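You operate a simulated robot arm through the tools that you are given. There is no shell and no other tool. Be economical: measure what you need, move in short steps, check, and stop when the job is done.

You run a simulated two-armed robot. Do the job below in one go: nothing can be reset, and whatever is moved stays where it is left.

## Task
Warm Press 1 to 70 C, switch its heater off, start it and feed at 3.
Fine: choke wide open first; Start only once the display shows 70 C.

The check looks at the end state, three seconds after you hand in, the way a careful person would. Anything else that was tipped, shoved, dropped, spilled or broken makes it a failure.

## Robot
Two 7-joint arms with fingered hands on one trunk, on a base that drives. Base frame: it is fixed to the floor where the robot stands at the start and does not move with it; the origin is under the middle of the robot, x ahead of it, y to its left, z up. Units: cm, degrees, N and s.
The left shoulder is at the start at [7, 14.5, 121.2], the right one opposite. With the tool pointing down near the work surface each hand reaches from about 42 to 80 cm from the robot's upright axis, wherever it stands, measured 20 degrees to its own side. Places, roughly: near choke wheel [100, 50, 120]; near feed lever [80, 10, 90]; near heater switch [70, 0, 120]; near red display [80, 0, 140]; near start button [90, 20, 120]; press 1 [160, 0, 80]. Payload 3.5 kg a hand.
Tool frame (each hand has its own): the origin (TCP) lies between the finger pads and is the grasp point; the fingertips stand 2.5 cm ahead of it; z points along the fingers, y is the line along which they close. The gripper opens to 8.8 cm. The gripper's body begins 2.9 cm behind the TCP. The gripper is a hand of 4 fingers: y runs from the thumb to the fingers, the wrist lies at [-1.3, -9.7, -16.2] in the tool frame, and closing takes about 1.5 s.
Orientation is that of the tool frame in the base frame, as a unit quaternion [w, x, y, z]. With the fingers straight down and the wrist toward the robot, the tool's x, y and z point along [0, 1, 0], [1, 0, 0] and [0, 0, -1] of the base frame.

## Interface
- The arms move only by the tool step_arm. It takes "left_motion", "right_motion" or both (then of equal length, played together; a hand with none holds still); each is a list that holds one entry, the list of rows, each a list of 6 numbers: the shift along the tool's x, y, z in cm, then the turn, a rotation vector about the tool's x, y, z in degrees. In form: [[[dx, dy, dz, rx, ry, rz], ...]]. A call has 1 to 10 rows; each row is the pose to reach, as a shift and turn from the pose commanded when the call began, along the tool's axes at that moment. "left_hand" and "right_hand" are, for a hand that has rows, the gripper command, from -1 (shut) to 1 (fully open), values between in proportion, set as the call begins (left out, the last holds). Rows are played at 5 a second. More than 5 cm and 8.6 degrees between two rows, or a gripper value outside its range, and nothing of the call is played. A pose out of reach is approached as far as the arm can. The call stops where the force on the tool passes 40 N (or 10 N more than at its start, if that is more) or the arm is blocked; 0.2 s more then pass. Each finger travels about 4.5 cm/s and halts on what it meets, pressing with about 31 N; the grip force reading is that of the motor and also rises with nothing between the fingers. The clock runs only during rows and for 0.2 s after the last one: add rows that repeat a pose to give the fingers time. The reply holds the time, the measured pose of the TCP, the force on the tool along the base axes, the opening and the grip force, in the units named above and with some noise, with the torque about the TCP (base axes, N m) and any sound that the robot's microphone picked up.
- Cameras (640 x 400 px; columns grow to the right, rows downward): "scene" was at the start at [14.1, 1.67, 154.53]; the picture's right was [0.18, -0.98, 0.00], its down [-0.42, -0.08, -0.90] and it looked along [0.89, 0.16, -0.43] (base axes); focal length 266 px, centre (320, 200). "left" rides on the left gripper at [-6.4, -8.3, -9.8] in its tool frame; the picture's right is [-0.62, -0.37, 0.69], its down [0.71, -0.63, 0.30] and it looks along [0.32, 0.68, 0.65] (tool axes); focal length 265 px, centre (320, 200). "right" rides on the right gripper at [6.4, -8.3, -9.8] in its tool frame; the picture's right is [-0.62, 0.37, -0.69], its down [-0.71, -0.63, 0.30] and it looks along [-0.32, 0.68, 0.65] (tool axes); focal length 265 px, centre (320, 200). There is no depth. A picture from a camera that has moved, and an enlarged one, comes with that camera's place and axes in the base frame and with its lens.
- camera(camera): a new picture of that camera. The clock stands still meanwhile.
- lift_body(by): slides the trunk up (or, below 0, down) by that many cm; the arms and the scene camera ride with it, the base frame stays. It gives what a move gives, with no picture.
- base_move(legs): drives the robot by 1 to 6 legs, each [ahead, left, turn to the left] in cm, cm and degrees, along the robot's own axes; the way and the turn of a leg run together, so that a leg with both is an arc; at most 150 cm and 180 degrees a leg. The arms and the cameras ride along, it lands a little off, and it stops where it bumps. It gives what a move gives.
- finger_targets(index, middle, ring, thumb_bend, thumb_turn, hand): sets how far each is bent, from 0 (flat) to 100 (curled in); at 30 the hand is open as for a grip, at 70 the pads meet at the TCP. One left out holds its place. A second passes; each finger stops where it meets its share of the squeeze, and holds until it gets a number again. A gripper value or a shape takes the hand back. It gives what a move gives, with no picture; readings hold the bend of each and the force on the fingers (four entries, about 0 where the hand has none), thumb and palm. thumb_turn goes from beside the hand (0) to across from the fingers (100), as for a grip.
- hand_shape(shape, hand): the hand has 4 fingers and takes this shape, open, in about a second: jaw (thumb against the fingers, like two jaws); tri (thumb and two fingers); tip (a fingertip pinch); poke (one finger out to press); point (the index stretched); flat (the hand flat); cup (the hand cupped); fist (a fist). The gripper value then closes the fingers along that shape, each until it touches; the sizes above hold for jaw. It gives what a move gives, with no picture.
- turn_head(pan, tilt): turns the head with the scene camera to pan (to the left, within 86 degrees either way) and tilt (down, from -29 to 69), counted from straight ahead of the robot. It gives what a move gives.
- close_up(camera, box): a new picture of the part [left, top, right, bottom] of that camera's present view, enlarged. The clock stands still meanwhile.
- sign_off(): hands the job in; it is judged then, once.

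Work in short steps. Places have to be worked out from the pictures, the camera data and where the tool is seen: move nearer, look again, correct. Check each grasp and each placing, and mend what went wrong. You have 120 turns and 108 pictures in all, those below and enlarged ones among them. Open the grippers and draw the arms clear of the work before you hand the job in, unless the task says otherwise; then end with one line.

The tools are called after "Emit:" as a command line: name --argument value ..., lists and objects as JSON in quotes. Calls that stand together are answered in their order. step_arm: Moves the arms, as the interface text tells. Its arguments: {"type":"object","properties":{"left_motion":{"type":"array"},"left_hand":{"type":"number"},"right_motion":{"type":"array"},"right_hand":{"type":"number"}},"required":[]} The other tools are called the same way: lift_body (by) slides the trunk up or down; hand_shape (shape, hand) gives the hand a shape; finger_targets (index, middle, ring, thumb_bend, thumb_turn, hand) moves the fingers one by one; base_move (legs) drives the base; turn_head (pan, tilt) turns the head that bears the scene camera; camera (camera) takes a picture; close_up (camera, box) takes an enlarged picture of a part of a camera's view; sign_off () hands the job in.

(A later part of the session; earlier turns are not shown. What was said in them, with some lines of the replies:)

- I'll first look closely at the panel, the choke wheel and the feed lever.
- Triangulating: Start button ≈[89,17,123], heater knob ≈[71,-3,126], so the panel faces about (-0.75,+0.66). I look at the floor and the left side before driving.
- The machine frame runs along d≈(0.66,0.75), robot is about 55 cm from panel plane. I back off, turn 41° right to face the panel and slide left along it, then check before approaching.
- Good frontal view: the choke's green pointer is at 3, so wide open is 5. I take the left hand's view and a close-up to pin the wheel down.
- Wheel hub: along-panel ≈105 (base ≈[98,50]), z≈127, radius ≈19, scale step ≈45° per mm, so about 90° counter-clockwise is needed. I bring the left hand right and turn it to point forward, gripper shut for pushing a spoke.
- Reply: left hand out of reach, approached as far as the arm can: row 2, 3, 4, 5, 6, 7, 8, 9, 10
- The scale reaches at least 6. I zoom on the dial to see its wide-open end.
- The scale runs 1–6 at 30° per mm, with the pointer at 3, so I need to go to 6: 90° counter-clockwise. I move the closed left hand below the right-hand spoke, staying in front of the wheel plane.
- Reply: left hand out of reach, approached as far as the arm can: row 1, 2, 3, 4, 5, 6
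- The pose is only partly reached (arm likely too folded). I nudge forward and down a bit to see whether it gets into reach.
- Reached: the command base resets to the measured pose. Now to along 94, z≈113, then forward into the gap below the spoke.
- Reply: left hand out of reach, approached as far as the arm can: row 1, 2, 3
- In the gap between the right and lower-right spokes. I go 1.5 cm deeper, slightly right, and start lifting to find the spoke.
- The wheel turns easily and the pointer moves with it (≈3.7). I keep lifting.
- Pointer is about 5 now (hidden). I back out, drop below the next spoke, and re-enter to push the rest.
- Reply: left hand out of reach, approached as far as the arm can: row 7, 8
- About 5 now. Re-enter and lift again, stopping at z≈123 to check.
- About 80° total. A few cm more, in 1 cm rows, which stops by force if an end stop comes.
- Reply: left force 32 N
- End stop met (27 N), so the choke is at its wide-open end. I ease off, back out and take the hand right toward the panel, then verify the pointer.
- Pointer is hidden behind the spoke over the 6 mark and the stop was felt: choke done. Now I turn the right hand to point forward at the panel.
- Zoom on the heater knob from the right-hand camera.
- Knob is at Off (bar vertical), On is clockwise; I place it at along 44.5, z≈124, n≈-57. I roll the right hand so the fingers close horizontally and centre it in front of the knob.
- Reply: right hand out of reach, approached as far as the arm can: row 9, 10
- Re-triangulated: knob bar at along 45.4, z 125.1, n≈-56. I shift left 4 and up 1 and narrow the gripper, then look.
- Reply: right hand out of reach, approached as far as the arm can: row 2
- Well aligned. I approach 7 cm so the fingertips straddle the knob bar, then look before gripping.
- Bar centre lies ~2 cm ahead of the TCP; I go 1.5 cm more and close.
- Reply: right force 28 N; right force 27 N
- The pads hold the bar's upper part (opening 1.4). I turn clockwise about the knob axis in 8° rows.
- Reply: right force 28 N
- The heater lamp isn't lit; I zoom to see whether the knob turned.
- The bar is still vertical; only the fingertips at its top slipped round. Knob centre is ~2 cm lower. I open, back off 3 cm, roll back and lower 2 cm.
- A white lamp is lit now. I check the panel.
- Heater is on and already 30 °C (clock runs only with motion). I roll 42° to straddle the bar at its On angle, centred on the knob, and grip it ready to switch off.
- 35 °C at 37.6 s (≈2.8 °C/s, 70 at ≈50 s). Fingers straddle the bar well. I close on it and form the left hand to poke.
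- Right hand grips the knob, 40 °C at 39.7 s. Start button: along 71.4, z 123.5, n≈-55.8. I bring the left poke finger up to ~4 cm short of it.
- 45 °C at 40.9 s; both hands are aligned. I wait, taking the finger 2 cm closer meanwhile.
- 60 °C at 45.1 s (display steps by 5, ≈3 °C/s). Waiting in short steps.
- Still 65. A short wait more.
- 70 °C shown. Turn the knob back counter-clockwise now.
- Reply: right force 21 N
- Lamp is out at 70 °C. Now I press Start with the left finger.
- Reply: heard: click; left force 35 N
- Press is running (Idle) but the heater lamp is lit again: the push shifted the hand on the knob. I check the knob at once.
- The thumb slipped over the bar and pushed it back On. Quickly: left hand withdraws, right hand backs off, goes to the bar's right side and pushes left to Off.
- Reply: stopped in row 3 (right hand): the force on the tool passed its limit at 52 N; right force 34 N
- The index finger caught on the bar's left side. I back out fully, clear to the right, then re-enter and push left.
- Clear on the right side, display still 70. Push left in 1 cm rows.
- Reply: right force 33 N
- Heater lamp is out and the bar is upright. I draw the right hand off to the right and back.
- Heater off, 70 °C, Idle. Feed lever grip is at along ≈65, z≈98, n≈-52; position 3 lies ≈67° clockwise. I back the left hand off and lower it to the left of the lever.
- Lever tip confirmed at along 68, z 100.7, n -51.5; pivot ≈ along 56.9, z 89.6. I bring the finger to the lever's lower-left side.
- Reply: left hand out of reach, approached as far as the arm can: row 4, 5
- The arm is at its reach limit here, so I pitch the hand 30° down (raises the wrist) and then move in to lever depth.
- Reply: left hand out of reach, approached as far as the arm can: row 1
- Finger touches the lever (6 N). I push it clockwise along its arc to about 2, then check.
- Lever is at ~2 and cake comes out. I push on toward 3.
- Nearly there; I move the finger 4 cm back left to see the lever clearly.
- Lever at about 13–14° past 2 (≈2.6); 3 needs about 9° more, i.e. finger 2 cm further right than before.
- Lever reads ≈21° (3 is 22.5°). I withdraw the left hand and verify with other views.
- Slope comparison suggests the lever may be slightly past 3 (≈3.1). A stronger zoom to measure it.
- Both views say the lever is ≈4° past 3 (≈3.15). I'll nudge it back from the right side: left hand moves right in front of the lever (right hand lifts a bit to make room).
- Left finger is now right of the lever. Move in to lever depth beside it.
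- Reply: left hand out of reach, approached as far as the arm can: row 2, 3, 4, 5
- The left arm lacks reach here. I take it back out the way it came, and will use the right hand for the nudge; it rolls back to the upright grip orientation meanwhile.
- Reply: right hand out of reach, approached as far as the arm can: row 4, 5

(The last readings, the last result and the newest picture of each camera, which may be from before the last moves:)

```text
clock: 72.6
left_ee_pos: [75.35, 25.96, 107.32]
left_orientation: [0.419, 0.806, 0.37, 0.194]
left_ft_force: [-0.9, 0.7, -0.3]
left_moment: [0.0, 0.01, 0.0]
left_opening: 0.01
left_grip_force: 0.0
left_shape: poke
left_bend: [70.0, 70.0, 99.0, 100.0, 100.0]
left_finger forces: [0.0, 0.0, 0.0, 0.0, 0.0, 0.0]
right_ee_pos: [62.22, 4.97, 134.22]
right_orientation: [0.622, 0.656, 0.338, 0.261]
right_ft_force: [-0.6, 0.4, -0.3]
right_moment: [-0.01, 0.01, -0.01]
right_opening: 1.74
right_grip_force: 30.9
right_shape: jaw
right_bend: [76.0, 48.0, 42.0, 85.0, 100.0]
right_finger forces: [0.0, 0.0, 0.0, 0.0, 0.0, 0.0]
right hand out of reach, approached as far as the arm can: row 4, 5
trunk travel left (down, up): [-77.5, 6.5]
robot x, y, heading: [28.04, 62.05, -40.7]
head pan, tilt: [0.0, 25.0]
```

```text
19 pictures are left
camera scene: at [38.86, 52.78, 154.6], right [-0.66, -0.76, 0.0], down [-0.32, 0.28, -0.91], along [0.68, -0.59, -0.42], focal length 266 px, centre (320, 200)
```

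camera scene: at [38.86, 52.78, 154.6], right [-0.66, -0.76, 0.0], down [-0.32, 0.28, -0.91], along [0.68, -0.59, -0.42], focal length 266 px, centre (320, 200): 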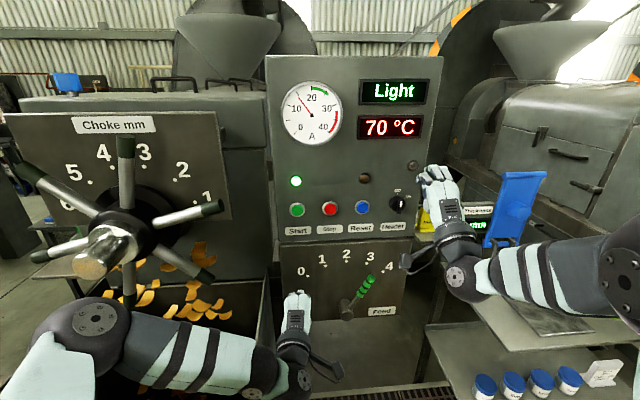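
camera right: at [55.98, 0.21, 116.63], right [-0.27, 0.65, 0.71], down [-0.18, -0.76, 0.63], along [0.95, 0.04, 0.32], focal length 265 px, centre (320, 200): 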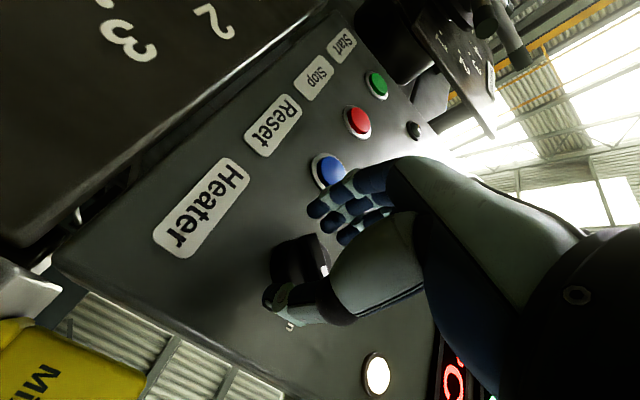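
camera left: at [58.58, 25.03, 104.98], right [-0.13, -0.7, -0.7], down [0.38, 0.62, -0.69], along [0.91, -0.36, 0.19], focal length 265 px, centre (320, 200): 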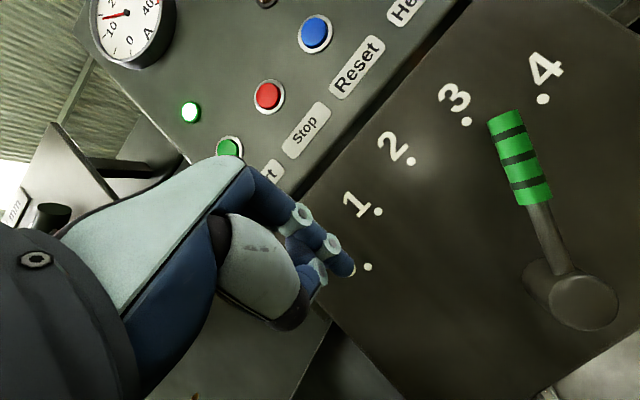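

Right hand is upright again at along 44.8. I lower it in front of the feed panel, right of the lever, pitching 30° down.

Emit:
step_arm --right_motion '[[[0, -4, 0, 8, 0, 0], [0.5, -8, 0, 16, 0, 0], [1, -12, 0, 24, 0, 0], [1, -16, 0, 30, 0, 0], [1, -20, 0, 30, 0, 0], [1, -24.5, 0, 30, 0, 0], [1, -29, 0, 30, 0, 0]]]'

Emit:
camera --camera "scene"

Emit:
camera --camera "right"

```text
clock: 74.2
left_ee_pos: [75.47, 25.98, 107.24]
left_orientation: [0.419, 0.807, 0.369, 0.194]
left_ft_force: [-0.1, 0.1, 0.6]
left_moment: [-0.01, -0.01, 0.03]
left_opening: 0.03
left_grip_force: 0.0
left_shape: poke
left_bend: [70.0, 70.0, 99.0, 100.0, 100.0]
left_finger forces: [0.1, 0.0, 0.1, 0.1, 0.1, 0.0]
right_ee_pos: [59.68, 5.52, 105.19]
right_orientation: [0.431, 0.795, 0.394, 0.165]
right_ft_force: [-0.1, 0.8, -0.2]
right_moment: [0.0, 0.01, -0.02]
right_opening: 1.73
right_grip_force: 30.8
right_shape: jaw
right_bend: [76.0, 48.0, 42.0, 85.0, 100.0]
right_finger forces: [0.0, 0.0, 0.0, 0.0, 0.0, 0.0]
trunk travel left (down, up): [-77.5, 6.5]
robot x, y, heading: [28.26, 62.16, -40.8]
head pan, tilt: [0.0, 25.0]
```

```text
18 pictures are left
camera scene: at [38.98, 52.68, 154.59], right [-0.66, -0.76, 0.0], down [-0.32, 0.28, -0.91], along [0.68, -0.59, -0.42], focal length 266 px, centre (320, 200)
```

scene: 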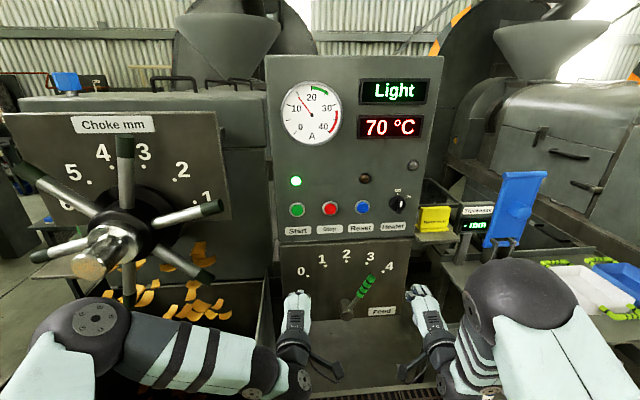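

```text
17 pictures are left
camera right: at [53.64, 18.48, 103.51], right [-0.63, -0.21, 0.75], down [-0.58, -0.52, -0.63], along [0.52, -0.83, 0.21], focal length 265 px, centre (320, 200)
```

right: 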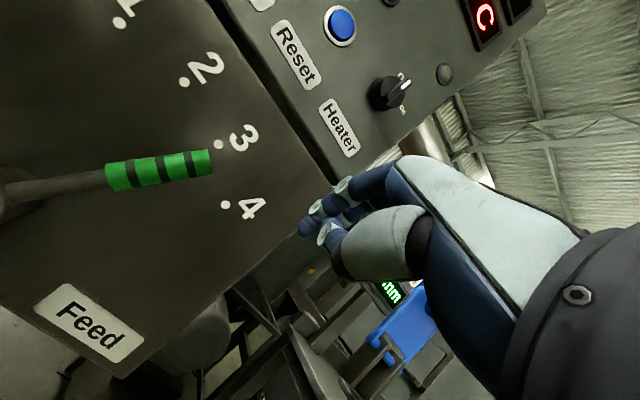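

Clear. I move in to lever depth, right of the lever (gap ≈4 cm).

Emit:
step_arm --right_motion '[[[0, 0.8, 2.6, 0, 0, 0], [0, 1.6, 5.2, 0, 0, 0], [0, 2.5, 7.8, 0, 0, 0], [0, 3.3, 10.3, 0, 0, 0], [1.5, 3.4, 10.3, 0, 0, 0]]]'

Emit:
close_up --camera "scene" --box '[290, 235, 430, 325]'

```text
clock: 75.4
left_ee_pos: [75.5, 26.21, 107.21]
left_orientation: [0.419, 0.806, 0.37, 0.194]
left_ft_force: [-0.1, 0.3, -0.5]
left_moment: [0.02, -0.01, 0.0]
left_opening: 0.0
left_grip_force: 0.2
left_shape: poke
left_bend: [70.0, 70.0, 99.0, 100.0, 100.0]
left_finger forces: [0.1, 0.0, 0.0, 0.0, 0.1, 0.1]
right_ee_pos: [68.39, -0.02, 102.07]
right_orientation: [0.432, 0.794, 0.394, 0.165]
right_ft_force: [0.0, 0.2, 0.3]
right_moment: [0.0, 0.0, -0.03]
right_opening: 1.73
right_grip_force: 30.6
right_shape: jaw
right_bend: [76.0, 48.0, 42.0, 85.0, 100.0]
right_finger forces: [0.0, 0.0, 0.0, 0.0, 0.0, 0.1]
trunk travel left (down, up): [-77.5, 6.5]
robot x, y, heading: [27.85, 62.39, -40.9]
head pan, tilt: [0.0, 25.0]
```

```text
4.44 times, centred on (360, 280) of scene
camera zoom: at [38.94, 52.92, 154.6], right [-0.66, -0.76, 0.0], down [-0.32, 0.28, -0.91], along [0.68, -0.59, -0.42], focal length 1180 px, centre (142, -156)
```

zoom: 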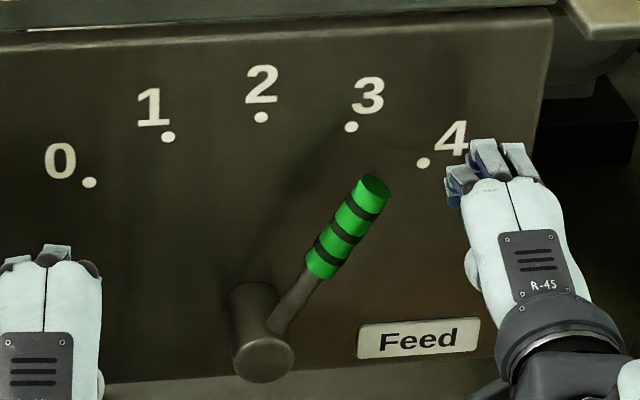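

Gap to the lever ≈3.5–4 cm. I go 1 cm lower and 4 cm left, checking finger force.

Emit:
step_arm --right_motion '[[[1.5, -0.8, 0.6, 0, 0, 0], [2.7, -0.8, 0.6, 0, 0, 0], [3.5, -0.8, 0.6, 0, 0, 0], [4.0, -0.7, 0.6, 0, 0, 0]]]'

Emit:
close_up --camera "scene" --box '[290, 235, 430, 325]'

```text
clock: 76.4
left_ee_pos: [75.39, 26.07, 107.26]
left_orientation: [0.419, 0.806, 0.37, 0.195]
left_ft_force: [-0.6, -0.3, -0.5]
left_moment: [0.02, -0.01, -0.03]
left_opening: 0.0
left_grip_force: 0.1
left_shape: poke
left_bend: [70.0, 70.0, 99.0, 100.0, 100.0]
left_finger forces: [0.0, 0.0, 0.0, 0.1, 0.1, 0.0]
right_ee_pos: [70.76, 2.79, 100.97]
right_orientation: [0.431, 0.794, 0.394, 0.166]
right_ft_force: [-1.3, -1.1, 0.8]
right_moment: [0.02, -0.07, -0.02]
right_opening: 1.73
right_grip_force: 30.8
right_shape: jaw
right_bend: [76.0, 48.0, 42.0, 85.0, 100.0]
right_finger forces: [0.0, 0.0, 0.0, 0.0, 0.1, 0.1]
trunk travel left (down, up): [-77.5, 6.5]
robot x, y, heading: [28.24, 61.82, -41.1]
head pan, tilt: [0.0, 25.0]
```

```text
4.44 times, centred on (360, 280) of scene
camera zoom: at [38.83, 52.8, 154.6], right [-0.66, -0.76, 0.0], down [-0.32, 0.28, -0.91], along [0.68, -0.59, -0.42], focal length 1180 px, centre (142, -156)
```

zoom: 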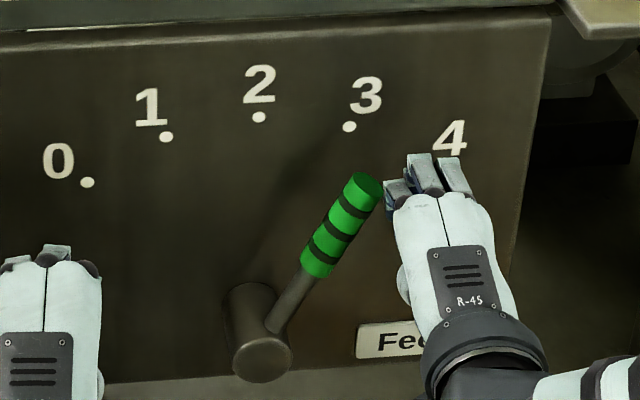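

Contact made; lever came back ~1°. Another 0.65 cm.

Emit:
step_arm --right_motion '[[[0.35, 0.05, 0, 0, 0, 0], [0.65, 0.05, 0, 0, 0, 0], [0.65, 0.05, 0, 0, 0, 0]]]'

Emit:
step_arm --right_motion '[[[-2, 0, 0, 0, 0, 0], [-4, 0, 0, 0, 0, 0], [-4, -1, -4, 0, 0, 0], [-4, -2, -8, 0, 0, 0]]]'

Emit:
close_up --camera "scene" --box '[325, 245, 405, 325]'

Emit:
camera --camera "right"

```text
clock: 77.2
left_ee_pos: [75.48, 26.01, 107.24]
left_orientation: [0.42, 0.806, 0.37, 0.194]
left_ft_force: [0.2, 1.3, 0.4]
left_moment: [0.01, 0.02, -0.03]
left_opening: 0.0
left_grip_force: 0.0
left_shape: poke
left_bend: [70.0, 70.0, 99.0, 100.0, 100.0]
left_finger forces: [0.1, 0.1, 0.0, 0.0, 0.0, 0.0]
right_ee_pos: [71.22, 3.38, 100.9]
right_orientation: [0.432, 0.795, 0.393, 0.165]
right_ft_force: [-0.8, 0.0, 0.0]
right_moment: [-0.01, -0.02, 0.03]
right_opening: 1.71
right_grip_force: 31.0
right_shape: jaw
right_bend: [76.0, 48.0, 42.0, 85.0, 100.0]
right_finger forces: [0.1, 0.1, 0.1, 0.1, 0.0, 0.0]
trunk travel left (down, up): [-77.5, 6.5]
robot x, y, heading: [28.33, 62.2, -41.0]
head pan, tilt: [0.0, 25.0]
```

```text
clock: 78.2
left_ee_pos: [75.29, 26.25, 107.36]
left_orientation: [0.419, 0.806, 0.37, 0.194]
left_ft_force: [-0.4, -0.6, 0.2]
left_moment: [0.01, -0.02, 0.01]
left_opening: 0.0
left_grip_force: 0.0
left_shape: poke
left_bend: [70.0, 70.0, 99.0, 100.0, 100.0]
left_finger forces: [0.0, 0.0, 0.0, 0.0, 0.0, 0.0]
right_ee_pos: [62.76, 5.55, 104.34]
right_orientation: [0.432, 0.795, 0.393, 0.165]
right_ft_force: [0.0, -0.1, 0.0]
right_moment: [0.01, -0.02, -0.02]
right_opening: 1.74
right_grip_force: 30.8
right_shape: jaw
right_bend: [76.0, 48.0, 42.0, 85.0, 100.0]
right_finger forces: [0.0, 0.0, 0.0, 0.1, 0.0, 0.1]
trunk travel left (down, up): [-77.5, 6.5]
robot x, y, heading: [27.7, 61.81, -41.0]
head pan, tilt: [0.0, 25.0]
```

```text
5.00 times, centred on (365, 285) of scene
camera zoom: at [38.78, 53.02, 154.62], right [-0.66, -0.76, 0.0], down [-0.32, 0.28, -0.91], along [0.69, -0.59, -0.42], focal length 1328 px, centre (95, -225)
```

zoom: 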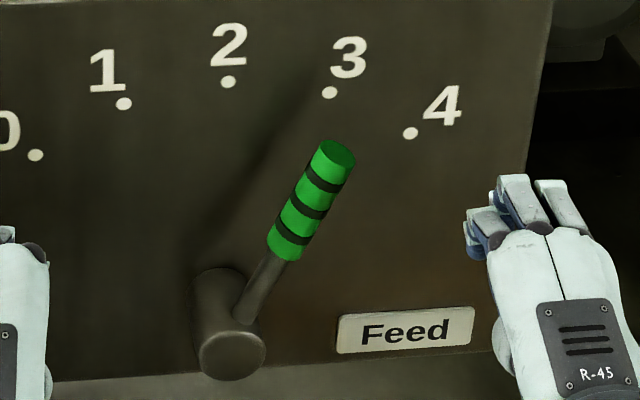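

```text
13 pictures are left
camera right: at [56.85, 18.49, 102.48], right [-0.63, -0.21, 0.75], down [-0.57, -0.52, -0.63], along [0.52, -0.83, 0.21], focal length 265 px, centre (320, 200)
```

right: 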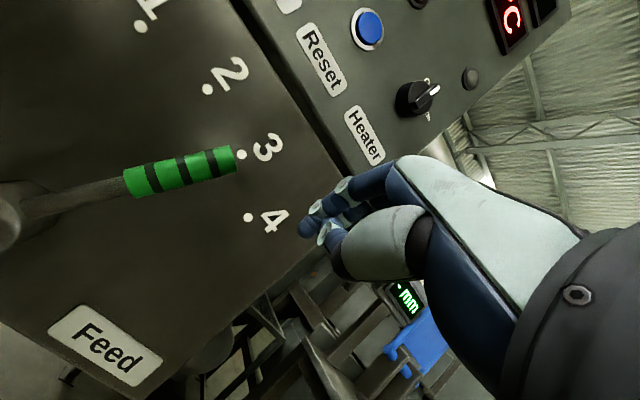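

Lever slope now ≈18° vs dot 3 at 18.8°: on 3. I draw both hands back and open them.

Emit:
step_arm --right_motion '[[[0, 0, -3, 0, 0, 0], [-1, 2, -6, 0, 0, 0], [-2, 4, -9, 0, 0, 0], [-2, 4, -10, 0, 0, 0], [-2, 4, -10, 0, 0, 0], [-2, 4, -10, 0, 0, 0], [-2, 4, -10, 0, 0, 0]]]' --left_motion '[[[0, 0, -3, 0, 0, 0], [0, 1, -6, 0, 0, 0], [0, 2, -9, 0, 0, 0], [0, 2, -10, 0, 0, 0], [0, 2, -10, 0, 0, 0], [0, 2, -10, 0, 0, 0], [0, 2, -10, 0, 0, 0]]]' --left_hand 1 --right_hand 1

Emit:
turn_head --pan 15 --tilt 25

Emit:
camera --camera "scene"

```text
clock: 79.8
left_ee_pos: [70.07, 30.6, 114.68]
left_orientation: [0.419, 0.806, 0.37, 0.193]
left_ft_force: [-0.5, 0.4, -0.8]
left_moment: [-0.04, 0.01, 0.03]
left_opening: 0.02
left_grip_force: 0.0
left_shape: poke
left_bend: [70.0, 70.0, 99.0, 100.0, 100.0]
left_finger forces: [0.0, 0.0, 0.0, 0.1, 0.1, 0.0]
right_ee_pos: [57.61, 8.15, 113.26]
right_orientation: [0.431, 0.795, 0.394, 0.165]
right_ft_force: [0.1, 0.3, 0.0]
right_moment: [0.03, 0.0, -0.02]
right_opening: 8.73
right_grip_force: 0.2
right_shape: jaw
right_bend: [30.0, 30.0, 30.0, 30.0, 98.0]
right_finger forces: [0.1, 0.0, 0.1, 0.0, 0.0, 0.1]
trunk travel left (down, up): [-77.5, 6.5]
robot x, y, heading: [27.65, 62.12, -41.0]
head pan, tilt: [0.0, 25.0]
```

```text
clock: 80.6
left_ee_pos: [70.05, 30.69, 114.64]
left_orientation: [0.419, 0.806, 0.37, 0.194]
left_ft_force: [-0.1, 0.2, -0.7]
left_moment: [-0.02, 0.04, 0.05]
left_opening: 0.02
left_grip_force: 0.1
left_shape: poke
left_bend: [70.0, 70.0, 99.0, 100.0, 100.0]
left_finger forces: [0.1, 0.0, 0.1, 0.0, 0.0, 0.1]
right_ee_pos: [57.63, 8.14, 113.27]
right_orientation: [0.432, 0.795, 0.394, 0.165]
right_ft_force: [0.2, -0.8, 0.5]
right_moment: [0.01, -0.02, 0.03]
right_opening: 8.76
right_grip_force: 0.1
right_shape: jaw
right_bend: [30.0, 30.0, 30.0, 30.0, 98.0]
right_finger forces: [0.0, 0.0, 0.1, 0.0, 0.1, 0.0]
trunk travel left (down, up): [-77.5, 6.5]
robot x, y, heading: [28.24, 62.59, -41.0]
head pan, tilt: [15.0, 25.0]
```

```text
12 pictures are left
camera scene: at [40.23, 54.82, 154.6], right [-0.44, -0.9, 0.0], down [-0.38, 0.19, -0.91], along [0.81, -0.4, -0.42], focal length 266 px, centre (320, 200)
```

scene: 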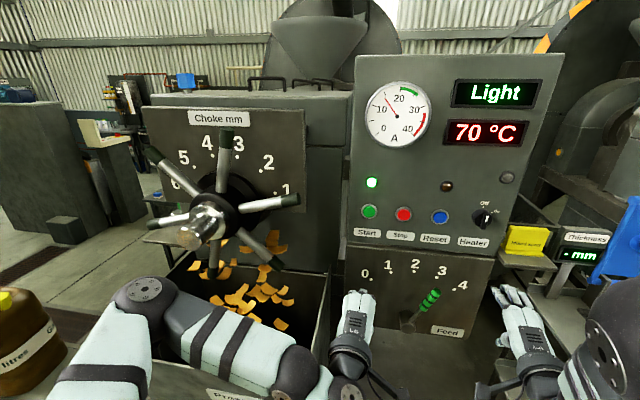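

Status Light, 70 °C, heater off. I set the left hand open and zoom on the choke for the pointer.

Emit:
hand_shape --hand "left" --shape "jaw"

Emit:
lift_body --by 6

Emit:
close_up --camera "scene" --box '[130, 110, 320, 290]'

```text
clock: 81.5
left_ee_pos: [70.13, 30.58, 114.76]
left_orientation: [0.419, 0.806, 0.369, 0.194]
left_ft_force: [-0.3, 0.2, 0.4]
left_moment: [-0.01, -0.01, 0.02]
left_opening: 8.8
left_grip_force: 0.0
left_shape: jaw
left_bend: [30.0, 30.0, 30.0, 30.0, 98.0]
left_finger forces: [0.0, 0.1, 0.1, 0.1, 0.1, 0.1]
right_ee_pos: [57.59, 8.12, 113.33]
right_orientation: [0.432, 0.795, 0.393, 0.164]
right_ft_force: [-0.2, 0.3, 0.0]
right_moment: [-0.03, -0.03, 0.05]
right_opening: 8.78
right_grip_force: 0.1
right_shape: jaw
right_bend: [30.0, 30.0, 30.0, 30.0, 98.0]
right_finger forces: [0.0, 0.0, 0.0, 0.0, 0.0, 0.0]
trunk travel left (down, up): [-77.5, 6.5]
robot x, y, heading: [28.12, 61.73, -41.0]
head pan, tilt: [15.0, 25.0]
```

```text
clock: 82.5
left_ee_pos: [70.19, 30.62, 120.62]
left_orientation: [0.419, 0.806, 0.37, 0.194]
left_ft_force: [0.2, 0.0, 1.0]
left_moment: [-0.04, 0.01, -0.01]
left_opening: 8.78
left_grip_force: 0.0
left_shape: jaw
left_bend: [30.0, 30.0, 30.0, 30.0, 98.0]
left_finger forces: [0.0, 0.0, 0.1, 0.0, 0.0, 0.0]
right_ee_pos: [57.62, 8.02, 119.17]
right_orientation: [0.431, 0.795, 0.394, 0.164]
right_ft_force: [-0.3, 0.5, -0.5]
right_moment: [0.0, 0.0, 0.01]
right_opening: 8.76
right_grip_force: 0.0
right_shape: jaw
right_bend: [30.0, 30.0, 30.0, 30.0, 98.0]
right_finger forces: [0.0, 0.0, 0.0, 0.1, 0.0, 0.0]
trunk travel left (down, up): [-83.5, 0.5]
robot x, y, heading: [28.34, 62.18, -40.7]
head pan, tilt: [15.0, 25.0]
```

```text
2.22 times, centred on (225, 200) of scene
camera zoom: at [40.25, 54.82, 160.59], right [-0.44, -0.9, 0.0], down [-0.38, 0.19, -0.91], along [0.81, -0.4, -0.42], focal length 590 px, centre (531, 200)
```

zoom: 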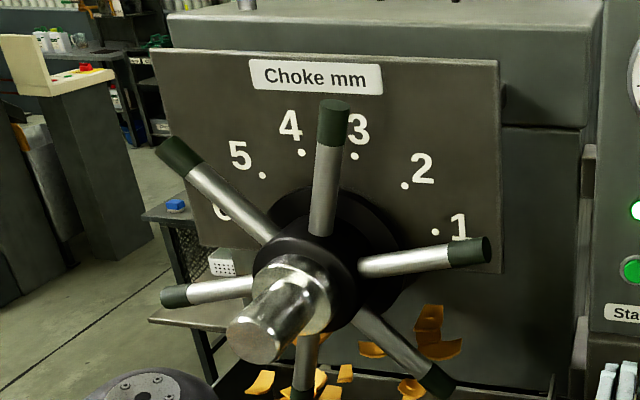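

Right spoke went from −19° to +11° (plus the full 60° step) = 90°, so the choke pointer is on 6 at its stop, wide open. Heater off, press running, feed on 3, hands open and clear: handing in.

Emit:
sign_off

```text
The job is handed in.
```

Press 1 is running with the choke wide open at 6 and the feed lever on 3. The heater is off and the display shows 70 °C. When I pressed Start at 70 °C, my other hand knocked the heater back on, so it stayed on for about two seconds into the run before I switched it off again. The display still read 70 °C throughout.
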